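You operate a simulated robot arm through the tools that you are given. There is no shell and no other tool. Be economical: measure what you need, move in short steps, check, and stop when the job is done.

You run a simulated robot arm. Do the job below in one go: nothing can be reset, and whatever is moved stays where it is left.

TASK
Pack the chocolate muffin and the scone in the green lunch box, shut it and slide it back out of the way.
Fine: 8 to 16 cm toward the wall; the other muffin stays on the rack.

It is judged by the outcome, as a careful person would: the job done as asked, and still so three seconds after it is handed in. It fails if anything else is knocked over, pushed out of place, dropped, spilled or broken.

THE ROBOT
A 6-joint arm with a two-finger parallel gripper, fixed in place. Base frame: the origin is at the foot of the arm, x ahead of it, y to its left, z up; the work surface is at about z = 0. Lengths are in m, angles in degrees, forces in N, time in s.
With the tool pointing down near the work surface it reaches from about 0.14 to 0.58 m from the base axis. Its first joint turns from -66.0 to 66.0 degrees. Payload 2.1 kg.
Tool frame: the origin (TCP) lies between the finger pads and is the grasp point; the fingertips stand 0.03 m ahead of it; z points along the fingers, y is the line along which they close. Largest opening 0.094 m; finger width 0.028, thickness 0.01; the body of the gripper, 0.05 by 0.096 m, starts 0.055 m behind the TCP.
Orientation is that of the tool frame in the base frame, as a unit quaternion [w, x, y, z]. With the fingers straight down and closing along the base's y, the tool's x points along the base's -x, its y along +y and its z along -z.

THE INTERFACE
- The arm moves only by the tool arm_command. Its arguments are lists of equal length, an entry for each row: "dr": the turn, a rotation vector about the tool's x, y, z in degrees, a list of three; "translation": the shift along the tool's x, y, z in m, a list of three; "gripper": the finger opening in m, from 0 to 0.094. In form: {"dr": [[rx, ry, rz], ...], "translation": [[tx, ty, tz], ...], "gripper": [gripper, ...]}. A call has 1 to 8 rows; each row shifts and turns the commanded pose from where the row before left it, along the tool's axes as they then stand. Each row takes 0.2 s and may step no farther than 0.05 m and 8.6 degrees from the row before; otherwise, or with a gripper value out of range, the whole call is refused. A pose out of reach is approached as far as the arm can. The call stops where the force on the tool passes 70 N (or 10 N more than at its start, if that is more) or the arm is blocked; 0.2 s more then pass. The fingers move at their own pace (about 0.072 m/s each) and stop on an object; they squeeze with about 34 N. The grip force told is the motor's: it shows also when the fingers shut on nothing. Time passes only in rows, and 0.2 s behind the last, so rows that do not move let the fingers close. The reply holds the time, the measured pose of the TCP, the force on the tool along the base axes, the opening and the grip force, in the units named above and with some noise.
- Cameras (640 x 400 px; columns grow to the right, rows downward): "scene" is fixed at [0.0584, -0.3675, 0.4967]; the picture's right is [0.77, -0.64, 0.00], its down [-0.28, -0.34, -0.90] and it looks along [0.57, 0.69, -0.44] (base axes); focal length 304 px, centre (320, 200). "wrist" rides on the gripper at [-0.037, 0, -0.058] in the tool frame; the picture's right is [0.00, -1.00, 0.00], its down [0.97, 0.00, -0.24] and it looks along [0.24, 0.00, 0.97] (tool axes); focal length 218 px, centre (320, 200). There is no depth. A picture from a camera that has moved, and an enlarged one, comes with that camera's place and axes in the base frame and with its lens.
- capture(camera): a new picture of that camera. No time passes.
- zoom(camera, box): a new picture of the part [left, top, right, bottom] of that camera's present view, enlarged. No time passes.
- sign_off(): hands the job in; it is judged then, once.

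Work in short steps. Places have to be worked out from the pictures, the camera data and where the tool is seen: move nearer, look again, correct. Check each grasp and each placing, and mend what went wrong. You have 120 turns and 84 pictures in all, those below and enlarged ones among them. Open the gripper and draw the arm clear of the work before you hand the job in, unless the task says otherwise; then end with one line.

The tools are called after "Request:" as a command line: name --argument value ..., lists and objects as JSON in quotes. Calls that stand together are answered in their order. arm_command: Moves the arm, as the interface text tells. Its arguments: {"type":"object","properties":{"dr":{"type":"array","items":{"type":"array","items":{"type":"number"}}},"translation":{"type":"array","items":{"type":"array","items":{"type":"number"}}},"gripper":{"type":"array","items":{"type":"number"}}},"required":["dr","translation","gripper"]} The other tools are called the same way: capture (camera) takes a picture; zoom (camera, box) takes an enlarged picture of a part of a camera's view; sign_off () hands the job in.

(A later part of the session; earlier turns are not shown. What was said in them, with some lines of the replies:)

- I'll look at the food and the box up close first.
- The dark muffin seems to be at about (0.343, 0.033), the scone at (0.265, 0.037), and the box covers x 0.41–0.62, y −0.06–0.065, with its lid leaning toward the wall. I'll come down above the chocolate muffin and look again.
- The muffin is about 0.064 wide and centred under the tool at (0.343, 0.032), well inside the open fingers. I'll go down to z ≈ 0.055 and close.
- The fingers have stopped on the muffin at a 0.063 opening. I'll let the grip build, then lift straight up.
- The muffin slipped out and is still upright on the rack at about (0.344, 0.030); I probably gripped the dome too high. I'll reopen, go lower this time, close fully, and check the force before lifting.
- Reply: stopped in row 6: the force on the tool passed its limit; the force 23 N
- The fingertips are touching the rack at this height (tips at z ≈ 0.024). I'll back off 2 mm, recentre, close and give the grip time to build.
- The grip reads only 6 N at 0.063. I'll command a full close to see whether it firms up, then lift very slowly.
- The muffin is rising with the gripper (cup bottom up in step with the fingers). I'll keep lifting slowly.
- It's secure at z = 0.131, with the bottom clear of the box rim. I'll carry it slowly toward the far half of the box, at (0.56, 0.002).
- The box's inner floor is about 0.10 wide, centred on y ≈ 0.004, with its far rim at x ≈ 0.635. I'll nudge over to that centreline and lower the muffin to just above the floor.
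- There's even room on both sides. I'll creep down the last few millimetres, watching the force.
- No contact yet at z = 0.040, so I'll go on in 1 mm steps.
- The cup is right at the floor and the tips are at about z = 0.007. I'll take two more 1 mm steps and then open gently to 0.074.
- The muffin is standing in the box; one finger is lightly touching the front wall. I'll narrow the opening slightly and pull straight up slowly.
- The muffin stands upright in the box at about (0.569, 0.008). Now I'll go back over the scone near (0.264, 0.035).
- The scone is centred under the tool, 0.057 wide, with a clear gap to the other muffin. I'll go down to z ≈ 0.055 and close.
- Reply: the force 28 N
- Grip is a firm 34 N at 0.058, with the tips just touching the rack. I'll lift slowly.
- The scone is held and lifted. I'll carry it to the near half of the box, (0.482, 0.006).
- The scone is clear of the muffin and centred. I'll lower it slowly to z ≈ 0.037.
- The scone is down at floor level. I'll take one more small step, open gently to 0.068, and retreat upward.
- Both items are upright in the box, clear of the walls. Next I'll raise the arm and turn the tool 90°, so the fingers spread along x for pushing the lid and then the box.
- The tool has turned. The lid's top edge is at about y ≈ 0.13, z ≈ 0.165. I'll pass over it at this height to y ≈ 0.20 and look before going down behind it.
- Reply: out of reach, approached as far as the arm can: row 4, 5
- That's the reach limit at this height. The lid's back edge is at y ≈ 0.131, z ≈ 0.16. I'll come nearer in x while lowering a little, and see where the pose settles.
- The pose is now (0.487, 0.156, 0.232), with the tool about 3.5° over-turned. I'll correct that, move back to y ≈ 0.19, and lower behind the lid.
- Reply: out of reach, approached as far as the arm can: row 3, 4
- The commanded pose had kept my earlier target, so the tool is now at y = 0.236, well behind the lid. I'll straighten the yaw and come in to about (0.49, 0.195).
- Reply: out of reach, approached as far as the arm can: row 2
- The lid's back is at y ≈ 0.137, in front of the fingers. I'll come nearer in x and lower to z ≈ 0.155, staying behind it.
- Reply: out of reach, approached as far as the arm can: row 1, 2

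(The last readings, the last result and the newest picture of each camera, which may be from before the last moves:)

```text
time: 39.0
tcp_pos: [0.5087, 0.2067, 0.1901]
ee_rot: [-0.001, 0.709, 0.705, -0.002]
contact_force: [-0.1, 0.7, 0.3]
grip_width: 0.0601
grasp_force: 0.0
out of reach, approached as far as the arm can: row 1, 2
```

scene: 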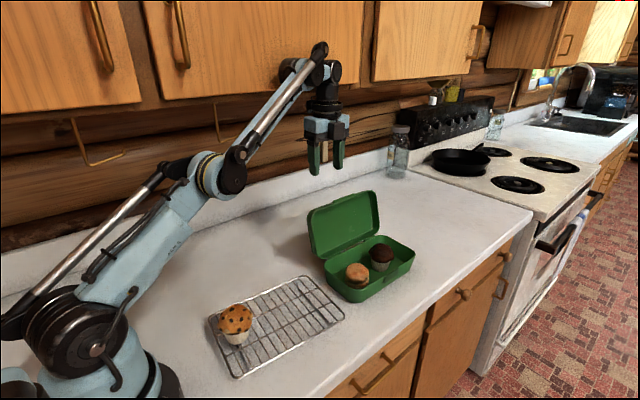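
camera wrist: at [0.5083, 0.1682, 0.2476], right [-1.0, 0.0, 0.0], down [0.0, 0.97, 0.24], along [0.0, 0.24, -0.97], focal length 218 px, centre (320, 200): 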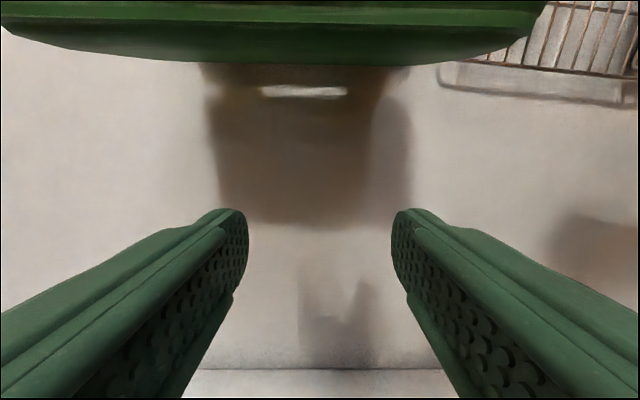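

The arm isn't limited by radius here. With the tool turned this way, the wrist is probably at its limit once the arm swings left. I'll turn the tool back about 42°, which still works for pushing the lid, and put x back to about 0.49.

Request:
arm_command --dr '[[0, 0, 0], [0, 0, -8.5], [0, 0, -8.5], [0, 0, -8.5], [0, 0, -8.5], [0, 0, -8.5], [0, 0, 0]]' --translation '[[0, 0.03, 0], [0, 0, 0], [0, 0, 0], [0, 0, 0], [0, 0, 0], [0, 0, 0], [0, 0, 0]]' --gripper '[0.03, 0.03, 0.03, 0.03, 0.03, 0.03, 0.03]'

Request:
capture --camera "wrist"

Request:
zoom --camera "scene" --box '[270, 130, 450, 310]'

```text
time: 40.6
tcp_pos: [0.5266, 0.2054, 0.1875]
ee_rot: [-0.001, 0.401, 0.916, 0.0]
contact_force: [0.5, -0.2, 0.0]
grip_width: 0.0303
grasp_force: 0.1
out of reach, approached as far as the arm can: row 1
```

```text
43 pictures are left
camera wrist: at [0.5514, 0.1782, 0.2458], right [-0.74, -0.68, 0.0], down [-0.66, 0.71, 0.24], along [-0.17, 0.18, -0.97], focal length 218 px, centre (320, 200)
```

wrist: 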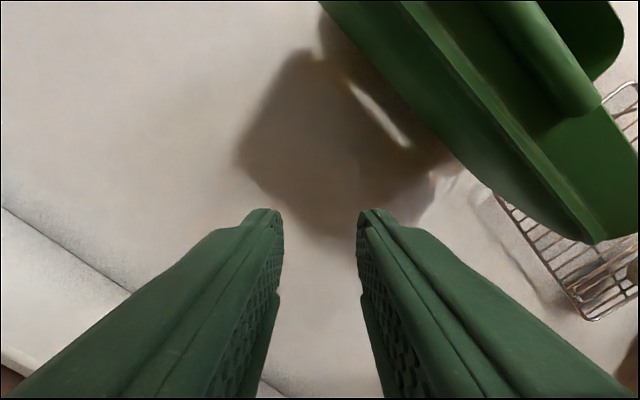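

```text
2.22 times, centred on (360, 220) of scene
camera zoom: at [0.0584, -0.3675, 0.4967], right [0.77, -0.64, 0.0], down [-0.28, -0.34, -0.9], along [0.57, 0.69, -0.44], focal length 675 px, centre (231, 156)
```

zoom: 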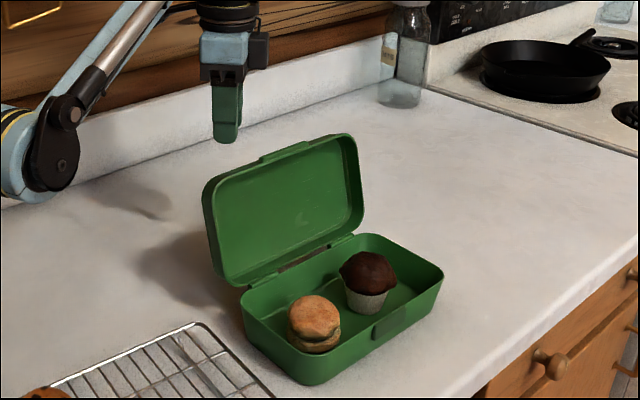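

Now within reach at (0.527, 0.205, 0.188), behind the lid. I'll lower so the tips are at z ≈ 0.125 and edge toward the lid.

Request:
arm_command --dr '[[0, 0, 0], [0, 0, 0], [0, 0, 0]]' --translation '[[0, 0, 0.03], [-0.008, -0.021, 0], [0, 0, 0]]' --gripper '[0.02, 0.02, 0.02]'

Request:
zoom --camera "scene" --box '[270, 130, 450, 310]'

```text
time: 41.4
tcp_pos: [0.5307, 0.1907, 0.1676]
ee_rot: [-0.001, 0.403, 0.915, -0.001]
contact_force: [0.0, -0.4, 0.2]
grip_width: 0.02
grasp_force: 0.0
out of reach, approached as far as the arm can: row 2
```

```text
2.22 times, centred on (360, 220) of scene
camera zoom: at [0.0584, -0.3675, 0.4967], right [0.77, -0.64, 0.0], down [-0.28, -0.34, -0.9], along [0.57, 0.69, -0.44], focal length 675 px, centre (231, 156)
```

zoom: 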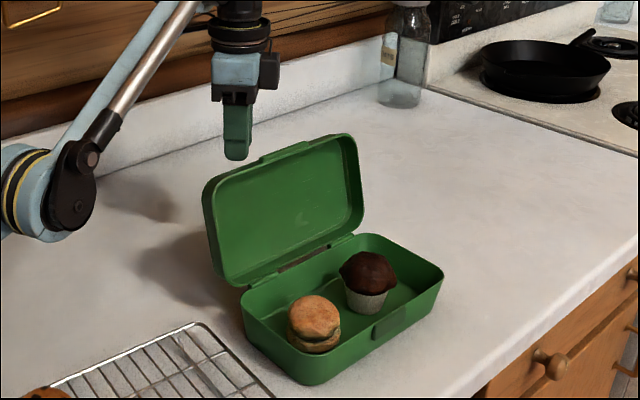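

The tool is at (0.531, 0.191, 0.168). I'll come nearer in x by 3 cm to leave the reach limit, then down a little more.

Request:
arm_command --dr '[[0, 0, 0], [0, 0, 0], [0, 0, 0]]' --translation '[[0.0204, -0.0222, 0], [0, 0, 0.014], [0, 0, 0]]' --gripper '[0.02, 0.02, 0.02]'

Request:
capture --camera "wrist"

```text
time: 42.2
tcp_pos: [0.5259, 0.2002, 0.1695]
ee_rot: [-0.002, 0.402, 0.916, -0.002]
contact_force: [-0.3, 0.6, 0.1]
grip_width: 0.02
grasp_force: 0.0
out of reach, approached as far as the arm can: row 1, 2
```

```text
40 pictures are left
camera wrist: at [0.5509, 0.1728, 0.2262], right [-0.74, -0.68, 0.0], down [-0.66, 0.72, 0.24], along [-0.17, 0.18, -0.97], focal length 218 px, centre (320, 200)
```

wrist: 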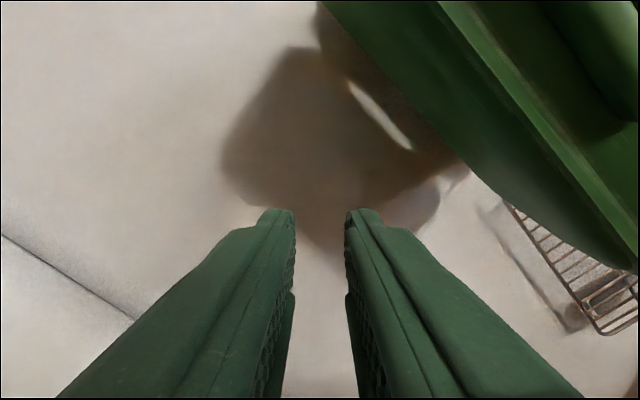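

Odd: inward moves are also refused. I'll look at the whole arm.

Request:
capture --camera "scene"

```text
39 pictures are left
```

scene: 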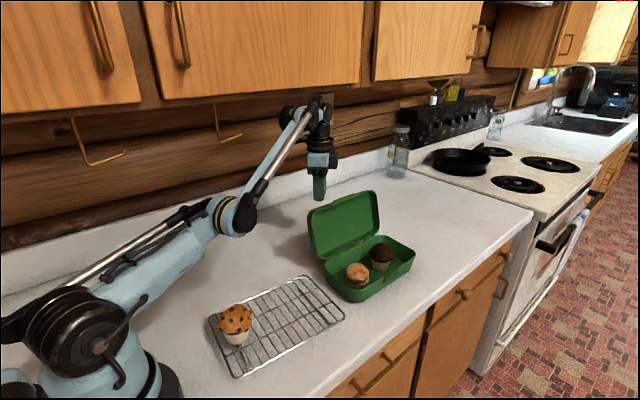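

The elbow has flipped below straight after I pushed past the reach limit. I'll raise the tool clear, drawing inward, and see if the elbow recovers.

Request:
arm_command --dr '[[0, 0, 0], [0, 0, 0], [0, 0, 0], [0, 0, 0]]' --translation '[[0, 0, -0.04], [0, 0, -0.04], [0, 0, -0.04], [0, 0, -0.03]]' --gripper '[0.02, 0.02, 0.02, 0.02]'

Request:
capture --camera "scene"

```text
time: 42.9
tcp_pos: [0.5292, 0.2025, 0.19]
ee_rot: [-0.001, 0.403, 0.915, -0.001]
contact_force: [-0.7, 0.6, -0.7]
grip_width: 0.0202
grasp_force: 0.1
out of reach, approached as far as the arm can: row 1, 2, 3
stopped in row 3: the arm was blocked; the commanded pose is now the measured one
```

```text
38 pictures are left
```

scene: 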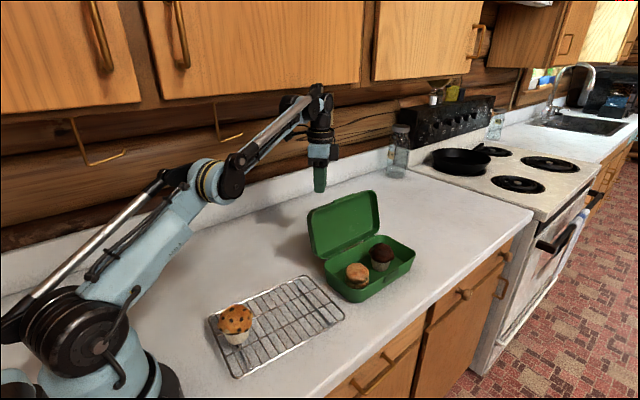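

The arm is now about straight and the commanded pose has been reset to the measured one. I'll draw inward in −x in small steps and check the elbow.

Request:
arm_command --dr '[[0, 0, 0], [0, 0, 0], [0, 0, 0]]' --translation '[[0.0136, -0.0148, -0.005], [0.0136, -0.0148, -0.005], [0, 0, 0]]' --gripper '[0.02, 0.02, 0.02]'

Request:
capture --camera "scene"

```text
time: 43.7
tcp_pos: [0.4925, 0.2012, 0.1904]
ee_rot: [-0.004, 0.406, 0.914, -0.001]
contact_force: [-0.5, 0.9, 0.0]
grip_width: 0.0201
grasp_force: 0.0
```

```text
37 pictures are left
```

scene: 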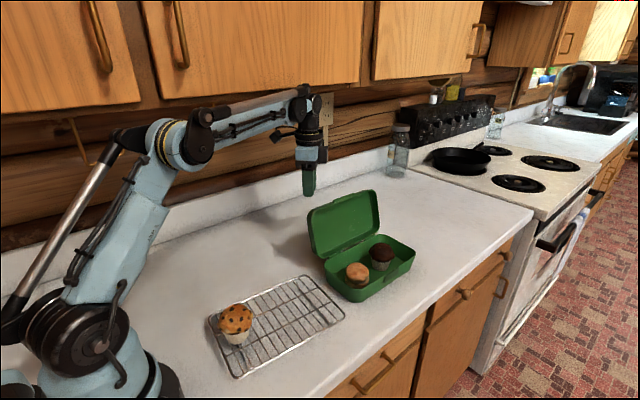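

The elbow is up again. I'll lower to z ≈ 0.155, then ease toward the lid at y ≈ 0.17.

Request:
arm_command --dr '[[0, 0, 0], [0, 0, 0], [0, 0, 0], [0, 0, 0]]' --translation '[[0, 0, 0.02], [0, 0, 0.02], [-0.0182, -0.017, 0], [0, 0, 0]]' --gripper '[0.02, 0.02, 0.02, 0.02]'

Request:
capture --camera "wrist"

Request:
zoom --camera "scene" --box '[270, 130, 450, 310]'

```text
time: 44.7
tcp_pos: [0.4884, 0.1768, 0.1613]
ee_rot: [-0.001, 0.403, 0.915, -0.001]
contact_force: [-0.7, 0.0, 0.4]
grip_width: 0.0198
grasp_force: 0.0
```

```text
36 pictures are left
camera wrist: at [0.5123, 0.1491, 0.2184], right [-0.74, -0.68, 0.0], down [-0.66, 0.72, 0.24], along [-0.17, 0.18, -0.97], focal length 218 px, centre (320, 200)
```

wrist: 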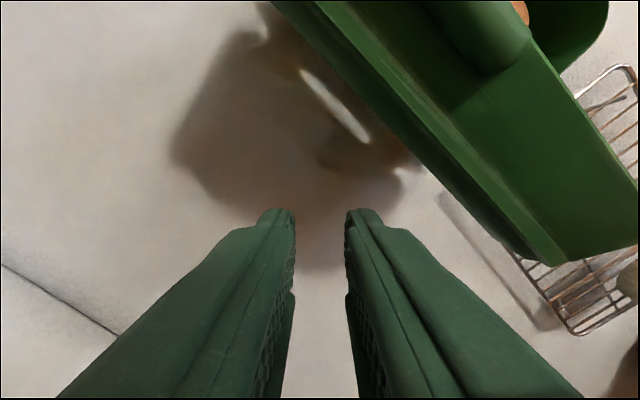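

```text
2.22 times, centred on (360, 220) of scene
camera zoom: at [0.0584, -0.3675, 0.4967], right [0.77, -0.64, 0.0], down [-0.28, -0.34, -0.9], along [0.57, 0.69, -0.44], focal length 675 px, centre (231, 156)
```

zoom: 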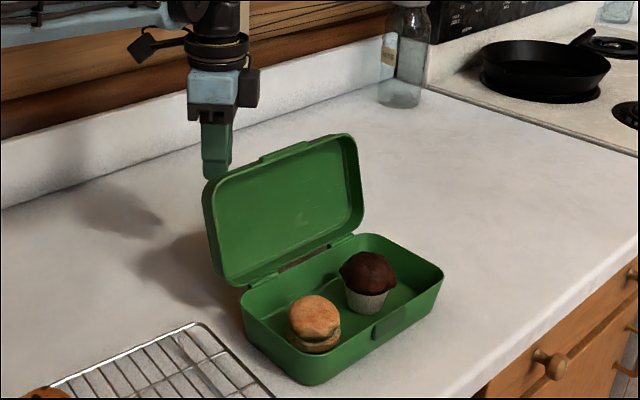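

The tips are at z ≈ 0.13, behind the lid's upper part. I'll push slowly toward −y, drifting to slightly larger x.

Request:
arm_command --dr '[[0, 0, 0], [0, 0, 0], [0, 0, 0], [0, 0, 0], [0, 0, 0]]' --translation '[[-0.013, -0.008, 0], [-0.013, -0.008, 0], [-0.013, -0.008, 0], [-0.013, -0.008, 0], [0, 0, 0]]' --gripper '[0.02, 0.02, 0.02, 0.02, 0.02]'

Request:
zoom --camera "scene" --box '[270, 130, 450, 310]'

```text
time: 45.9
tcp_pos: [0.5005, 0.1153, 0.1615]
ee_rot: [-0.002, 0.402, 0.915, -0.001]
contact_force: [-0.1, 0.8, -1.0]
grip_width: 0.0198
grasp_force: 0.0
```

```text
2.22 times, centred on (360, 220) of scene
camera zoom: at [0.0584, -0.3675, 0.4967], right [0.77, -0.64, 0.0], down [-0.28, -0.34, -0.9], along [0.57, 0.69, -0.44], focal length 675 px, centre (231, 156)
```

zoom: 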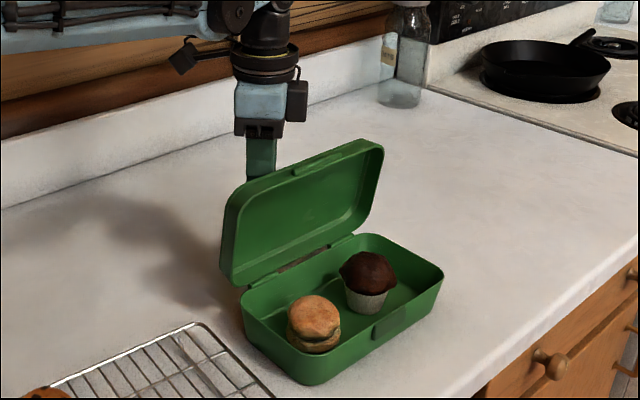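

The lid is coming up with almost no force and the box hasn't moved. I'll keep pushing.

Request:
arm_command --dr '[[0, 0, 0], [0, 0, 0], [0, 0, 0], [0, 0, 0]]' --translation '[[-0.009, -0.006, 0], [-0.009, -0.006, 0], [-0.009, -0.006, 0], [0, 0, 0]]' --gripper '[0.02, 0.02, 0.02, 0.02]'

Request:
zoom --camera "scene" --box '[270, 130, 450, 310]'

```text
time: 46.9
tcp_pos: [0.505, 0.0837, 0.1616]
ee_rot: [-0.002, 0.403, 0.915, -0.001]
contact_force: [-0.3, -0.3, -0.6]
grip_width: 0.0199
grasp_force: 0.1
```

```text
2.22 times, centred on (360, 220) of scene
camera zoom: at [0.0584, -0.3675, 0.4967], right [0.77, -0.64, 0.0], down [-0.28, -0.34, -0.9], along [0.57, 0.69, -0.44], focal length 675 px, centre (231, 156)
```

zoom: 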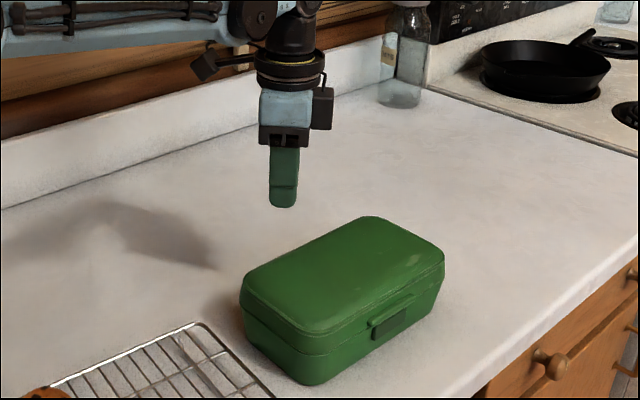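

The lid dropped shut and the box stayed in place. I'll check the seam closely.

Request:
zoom --camera "scene" --box '[330, 210, 410, 290]'

Request:
capture --camera "wrist"

```text
5.00 times, centred on (370, 250) of scene
camera zoom: at [0.0584, -0.3675, 0.4967], right [0.77, -0.64, 0.0], down [-0.28, -0.34, -0.9], along [0.57, 0.69, -0.44], focal length 1518 px, centre (70, -50)
```

zoom: 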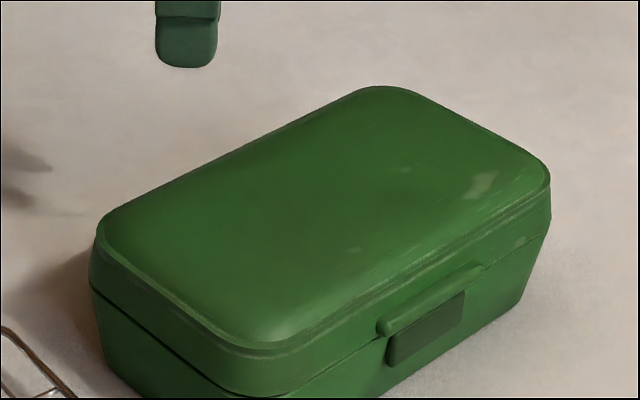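

```text
31 pictures are left
camera wrist: at [0.5299, 0.0569, 0.2192], right [-0.74, -0.68, 0.0], down [-0.66, 0.72, 0.24], along [-0.17, 0.18, -0.97], focal length 218 px, centre (320, 200)
```

wrist: 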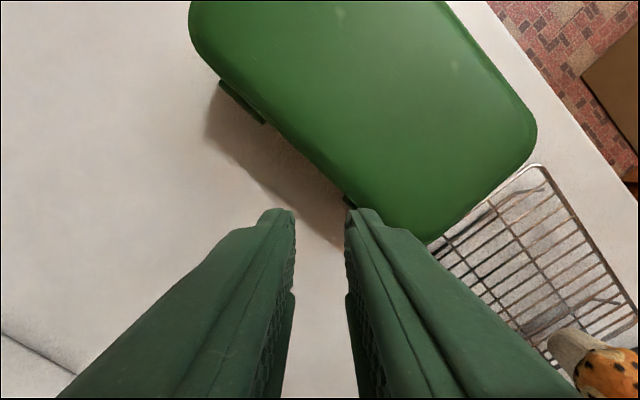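

The seam looks closed. I'll still press lightly on the front of the lid to be sure, moving over it first at this height.

Request:
arm_command --dr '[[0, 0, 0], [0, 0, 0], [0, 0, 0], [0, 0, 0], [0, 0, 0], [0, 0, 0]]' --translation '[[-0.031, -0.0173, 0], [-0.031, -0.0173, 0], [-0.031, -0.0173, 0], [0, 0, 0.015], [0, 0, 0.01], [0, 0, 0.005]]' --gripper '[0, 0, 0, 0, 0, 0]'

Request:
zoom --camera "scene" --box '[300, 180, 430, 300]'

```text
time: 48.3
tcp_pos: [0.5302, -0.0196, 0.1317]
ee_rot: [-0.001, 0.403, 0.915, -0.001]
contact_force: [0.3, 0.4, 0.1]
grip_width: 0.0
grasp_force: 33.6
```

```text
3.33 times, centred on (365, 240) of scene
camera zoom: at [0.0584, -0.3675, 0.4967], right [0.77, -0.64, 0.0], down [-0.28, -0.34, -0.9], along [0.57, 0.69, -0.44], focal length 1012 px, centre (170, 67)
```

zoom: 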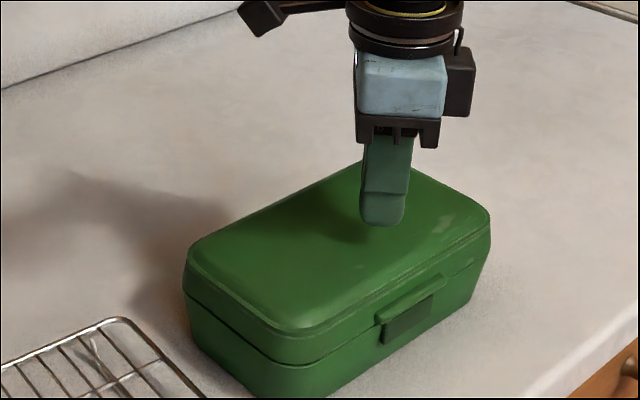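

The tips are about 1–2 cm above the lid. I'll press down in 3 mm steps, watching the force.

Request:
arm_command --dr '[[0, 0, 0], [0, 0, 0], [0, 0, 0], [0, 0, 0]]' --translation '[[0, 0, 0.004], [0, 0, 0.003], [0, 0, 0.003], [0, 0, 0.002]]' --gripper '[0, 0, 0, 0]'

```text
time: 49.3
tcp_pos: [0.5289, -0.019, 0.1203]
ee_rot: [-0.002, 0.403, 0.915, -0.002]
contact_force: [-1.4, 0.9, 0.3]
grip_width: 0.0001
grasp_force: 32.6
```

No contact yet at tip z ≈ 0.090, so I'll continue in 2 mm steps.

Request:
arm_command --dr '[[0, 0, 0], [0, 0, 0], [0, 0, 0], [0, 0, 0]]' --translation '[[0, 0, 0.002], [0, 0, 0.002], [0, 0, 0.002], [0, 0, 0.001]]' --gripper '[0, 0, 0, 0]'

```text
time: 50.3
tcp_pos: [0.5291, -0.018, 0.1131]
ee_rot: [-0.002, 0.402, 0.916, -0.001]
contact_force: [0.2, -0.4, 0.6]
grip_width: 0.0003
grasp_force: 33.0
```

Request:
arm_command --dr '[[0, 0, 0], [0, 0, 0], [0, 0, 0], [0, 0, 0]]' --translation '[[0, 0, 0.002], [0, 0, 0.001], [0, 0, 0.001], [0, 0, 0.001]]' --gripper '[0, 0, 0, 0]'

Request:
zoom --camera "scene" --box '[300, 180, 430, 300]'

```text
time: 51.3
tcp_pos: [0.5294, -0.0196, 0.1096]
ee_rot: [-0.002, 0.403, 0.915, -0.001]
contact_force: [0.6, -1.3, 15.5]
grip_width: 0.0001
grasp_force: 33.1
```

```text
3.33 times, centred on (365, 240) of scene
camera zoom: at [0.0583, -0.3675, 0.4967], right [0.77, -0.64, 0.0], down [-0.28, -0.34, -0.9], along [0.57, 0.69, -0.44], focal length 1012 px, centre (170, 67)
```

zoom: 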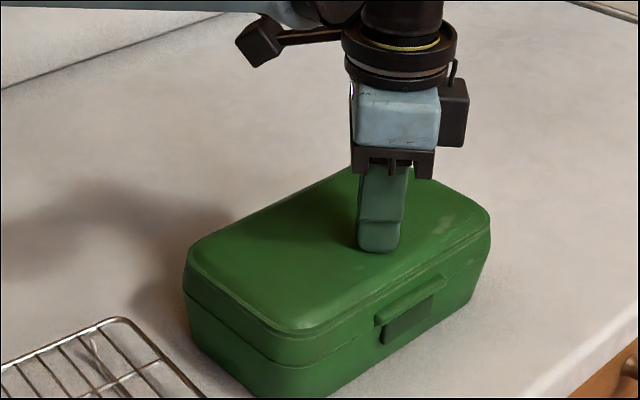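

Contact at 15 N, with the lid rigid at z ≈ 0.08, so the box is shut. I'll lift off, move to the front side and turn the tool so the fingers spread along x.

Request:
arm_command --dr '[[0, 0, 0], [0, 0, 0], [0, 0, 0], [0, 0, 8.5], [0, 0, 8.5], [0, 0, 8.5], [0, 0, 8.5], [0, 0, 8.5]]' --translation '[[0, 0, -0.03], [0, 0, -0.02], [-0.029, -0.027, 0], [0, 0, 0], [0, 0, 0], [0, 0, 0], [0, 0, 0], [0, 0, 0]]' --gripper '[0, 0, 0, 0.094, 0.094, 0.094, 0.094, 0.094]'

Request:
arm_command --dr '[[0, 0, 0], [0, 0, 0]]' --translation '[[-0.034, 0, 0], [0, 0, 0]]' --gripper '[0.094, 0.094]'

Request:
capture --camera "wrist"

Request:
capture --camera "scene"

```text
time: 53.1
tcp_pos: [0.5282, -0.0576, 0.1574]
ee_rot: [-0.001, 0.708, 0.707, -0.001]
contact_force: [0.4, 0.9, -0.4]
grip_width: 0.0939
grasp_force: 0.0
```

```text
time: 53.7
tcp_pos: [0.5284, -0.0936, 0.1569]
ee_rot: [-0.001, 0.707, 0.707, -0.001]
contact_force: [-0.5, -0.4, -0.6]
grip_width: 0.094
grasp_force: 0.1
```

```text
28 pictures are left
camera wrist: at [0.5283, -0.1296, 0.2141], right [-1.0, 0.0, 0.0], down [0.0, 0.97, 0.24], along [0.0, 0.24, -0.97], focal length 218 px, centre (320, 200)
```

wrist: 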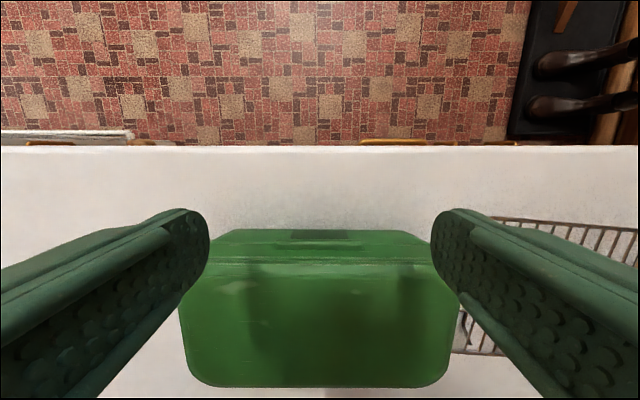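

```text
27 pictures are left
```

scene: 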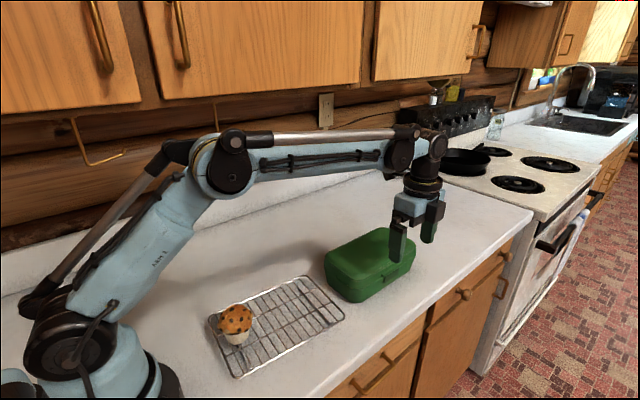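

The box spans x 0.42–0.636, centred under the tool, and its latch is at y ≈ −0.066, so the fingers at y ≈ −0.08 clear it and straddle the latch. I'll lower to z ≈ 0.045.

Request:
arm_command --dr '[[0, 0, 0], [0, 0, 0], [0, 0, 0], [0, 0, 0]]' --translation '[[-0.003, 0, 0.037], [0, 0, 0.037], [0, 0, 0.037], [0, 0, 0]]' --gripper '[0.094, 0.094, 0.094, 0.094]'

Request:
capture --camera "wrist"

Request:
zoom --camera "scene" --box '[310, 180, 470, 320]'

```text
time: 54.7
tcp_pos: [0.5224, -0.0983, 0.0473]
ee_rot: [-0.002, 0.707, 0.707, -0.001]
contact_force: [-0.7, 0.5, 0.5]
grip_width: 0.094
grasp_force: 0.1
```

```text
26 pictures are left
camera wrist: at [0.5232, -0.1352, 0.1047], right [-1.0, 0.0, 0.0], down [0.0, 0.97, 0.24], along [0.0, 0.24, -0.97], focal length 218 px, centre (320, 200)
```

wrist: 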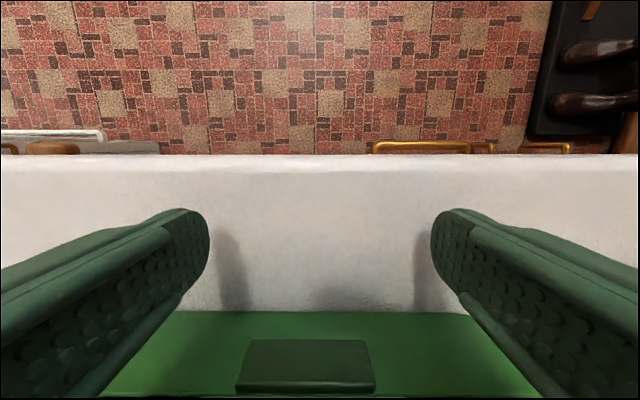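

```text
2.86 times, centred on (390, 250) of scene
camera zoom: at [0.0584, -0.3675, 0.4967], right [0.77, -0.64, 0.0], down [-0.28, -0.34, -0.9], along [0.57, 0.69, -0.44], focal length 867 px, centre (120, 57)
```

zoom: 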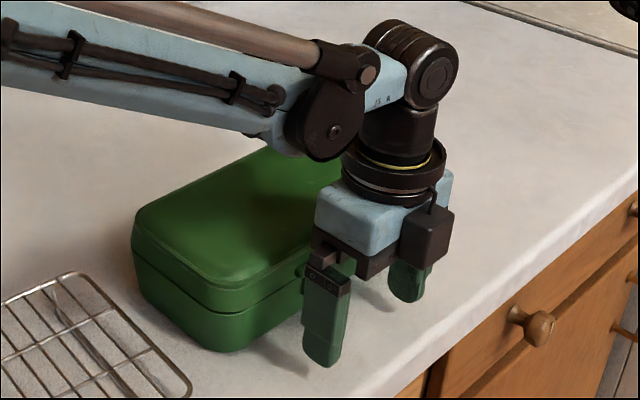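

The fingers straddle the latch with the gripper body above lid height. I'll align x to 0.528 and push slowly toward the wall.

Request:
arm_command --dr '[[0, 0, 0], [0, 0, 0], [0, 0, 0], [0, 0, 0], [0, 0, 0], [0, 0, 0]]' --translation '[[0.008, 0.005, 0], [0.01, 0, 0], [0.01, 0, 0], [0.01, 0, 0], [0.01, 0, 0], [0.01, 0, 0]]' --gripper '[0.094, 0.094, 0.094, 0.094, 0.094, 0.094]'

Request:
zoom --camera "scene" --box '[310, 180, 470, 320]'

Request:
capture --camera "wrist"

```text
time: 56.1
tcp_pos: [0.5338, -0.0369, 0.0464]
ee_rot: [-0.001, 0.707, 0.707, -0.002]
contact_force: [0.2, -2.4, 0.3]
grip_width: 0.0939
grasp_force: 0.1
```

```text
2.86 times, centred on (390, 250) of scene
camera zoom: at [0.0584, -0.3675, 0.4967], right [0.77, -0.64, 0.0], down [-0.28, -0.34, -0.9], along [0.57, 0.69, -0.44], focal length 867 px, centre (120, 57)
```

zoom: 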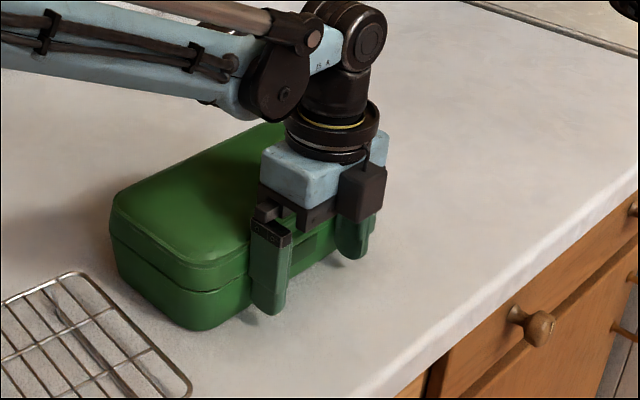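

```text
23 pictures are left
camera wrist: at [0.5336, -0.0745, 0.1038], right [-1.0, 0.0, 0.0], down [0.0, 0.97, 0.24], along [0.0, 0.24, -0.97], focal length 218 px, centre (320, 200)
```

wrist: 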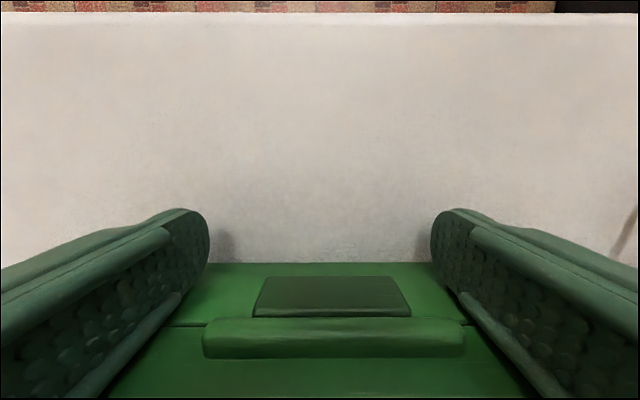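

The box has slid about 3 cm, straight, with only 2.4 N. I'll push on toward about 12 cm in total (TCP y ≈ 0.052).

Request:
arm_command --dr '[[0, 0, 0], [0, 0, 0], [0, 0, 0], [0, 0, 0], [0, 0, 0], [0, 0, 0], [0, 0, 0], [0, 0, 0]]' --translation '[[0.01, 0, 0], [0.012, 0, 0], [0.012, 0, 0], [0.012, 0, 0], [0.012, 0, 0], [0.012, 0, 0], [0.01, 0, 0], [0.006, 0, 0]]' --gripper '[0.094, 0.094, 0.094, 0.094, 0.094, 0.094, 0.094, 0.094]'

Request:
zoom --camera "scene" --box '[310, 180, 470, 320]'

```text
time: 57.9
tcp_pos: [0.5323, 0.0489, 0.0448]
ee_rot: [-0.002, 0.707, 0.707, -0.001]
contact_force: [0.6, -1.4, 0.1]
grip_width: 0.094
grasp_force: 0.1
```

```text
2.86 times, centred on (390, 250) of scene
camera zoom: at [0.0584, -0.3675, 0.4967], right [0.77, -0.64, 0.0], down [-0.28, -0.34, -0.9], along [0.57, 0.69, -0.44], focal length 867 px, centre (120, 57)
```

zoom: 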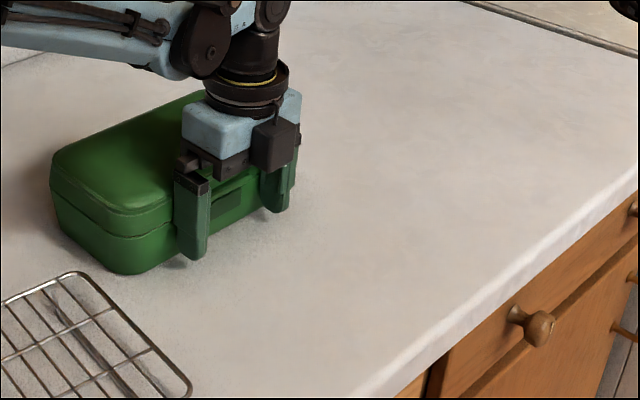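

By the lower front corner, the box has moved about 12 cm (y −0.039 to 0.081) and is still square. I'll back away, lift and look.

Request:
arm_command --dr '[[0, 0, 0], [0, 0, 0], [0, 0, 0], [0, 0, 0], [0, 0, 0], [0, 0, 0], [0, 0, 0]]' --translation '[[-0.01, 0, 0], [-0.03, 0, 0], [-0.035, 0, 0], [0, 0, -0.045], [0, 0, -0.045], [0, -0.04, -0.02], [0, -0.045, 0]]' --gripper '[0.094, 0.094, 0.094, 0.094, 0.094, 0.094, 0.094]'

Request:
capture --camera "scene"

Request:
capture --camera "wrist"

Request:
zoom --camera "scene" --box '[200, 170, 420, 380]'

```text
time: 59.5
tcp_pos: [0.4469, -0.0278, 0.1565]
ee_rot: [-0.001, 0.707, 0.707, -0.002]
contact_force: [0.2, 0.0, -0.1]
grip_width: 0.0939
grasp_force: 0.1
```

```text
21 pictures are left
```

scene: 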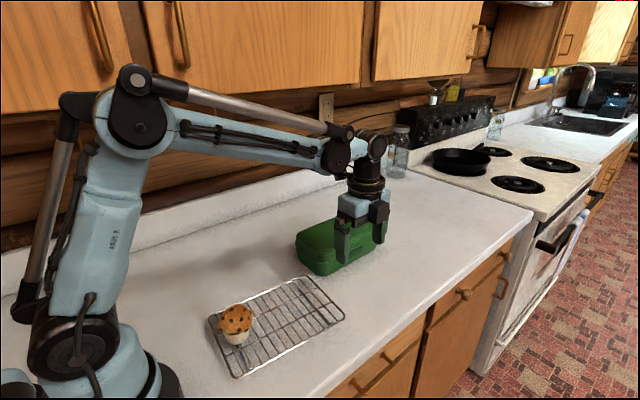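

```text
20 pictures are left
camera wrist: at [0.4463, -0.0657, 0.2142], right [-1.0, 0.0, 0.0], down [0.0, 0.97, 0.24], along [0.0, 0.24, -0.97], focal length 218 px, centre (320, 200)
```

wrist: 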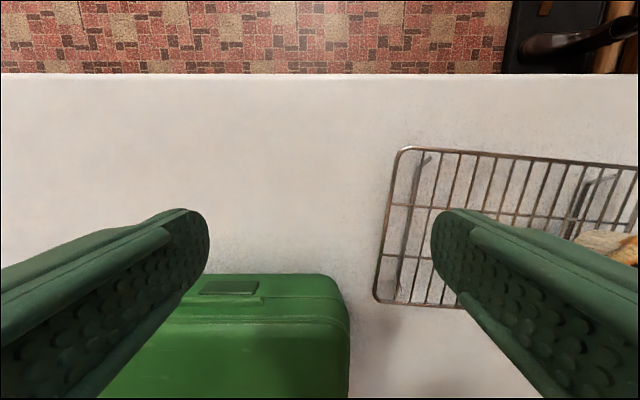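

```text
1.90 times, centred on (310, 275) of scene
camera zoom: at [0.0585, -0.3675, 0.4967], right [0.77, -0.64, 0.0], down [-0.28, -0.34, -0.9], along [0.57, 0.69, -0.44], focal length 578 px, centre (339, 57)
```

zoom: 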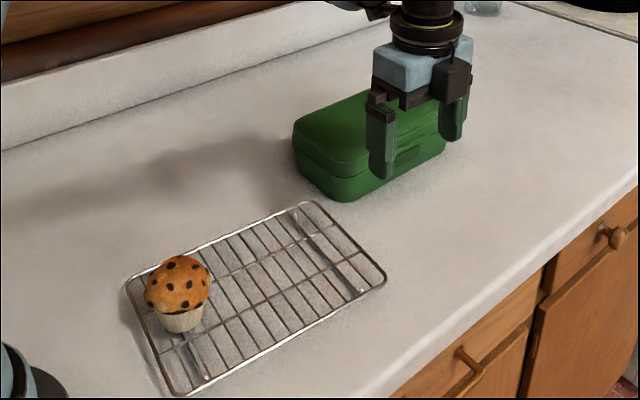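

The box is shut and square, about 11–12 cm nearer the wall, and the other muffin is upright on the rack. I'll raise the arm clear for a last view.

Request:
arm_command --dr '[[0, 0, 0], [0, 0, 0], [0, 0, 0], [0, 0, 0], [0, 0, 0]]' --translation '[[0, 0, -0.045], [0, 0, -0.045], [0, -0.03, -0.035], [0, -0.04, -0.02], [0, -0.03, 0]]' --gripper '[0.094, 0.094, 0.094, 0.094, 0.094]'

Request:
capture --camera "scene"

```text
time: 60.7
tcp_pos: [0.3476, -0.0252, 0.3033]
ee_rot: [-0.001, 0.707, 0.707, -0.001]
contact_force: [0.1, 1.4, 0.0]
grip_width: 0.0936
grasp_force: 0.1
```

```text
18 pictures are left
```

scene: 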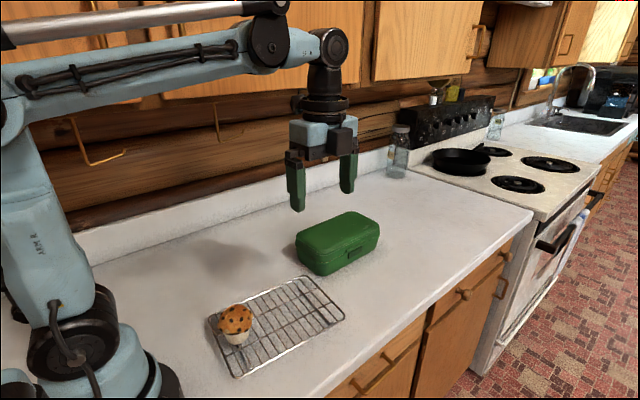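

The box is closed and moved back, the rack and other muffin are undisturbed, and the arm is clear with the gripper open. I'll hand it in.

Request:
sign_off

```text
The job is handed in.
```

The chocolate muffin and scone are packed in the green lunch box, which is shut and moved about 11–12 cm toward the wall; the other muffin is still on the rack.
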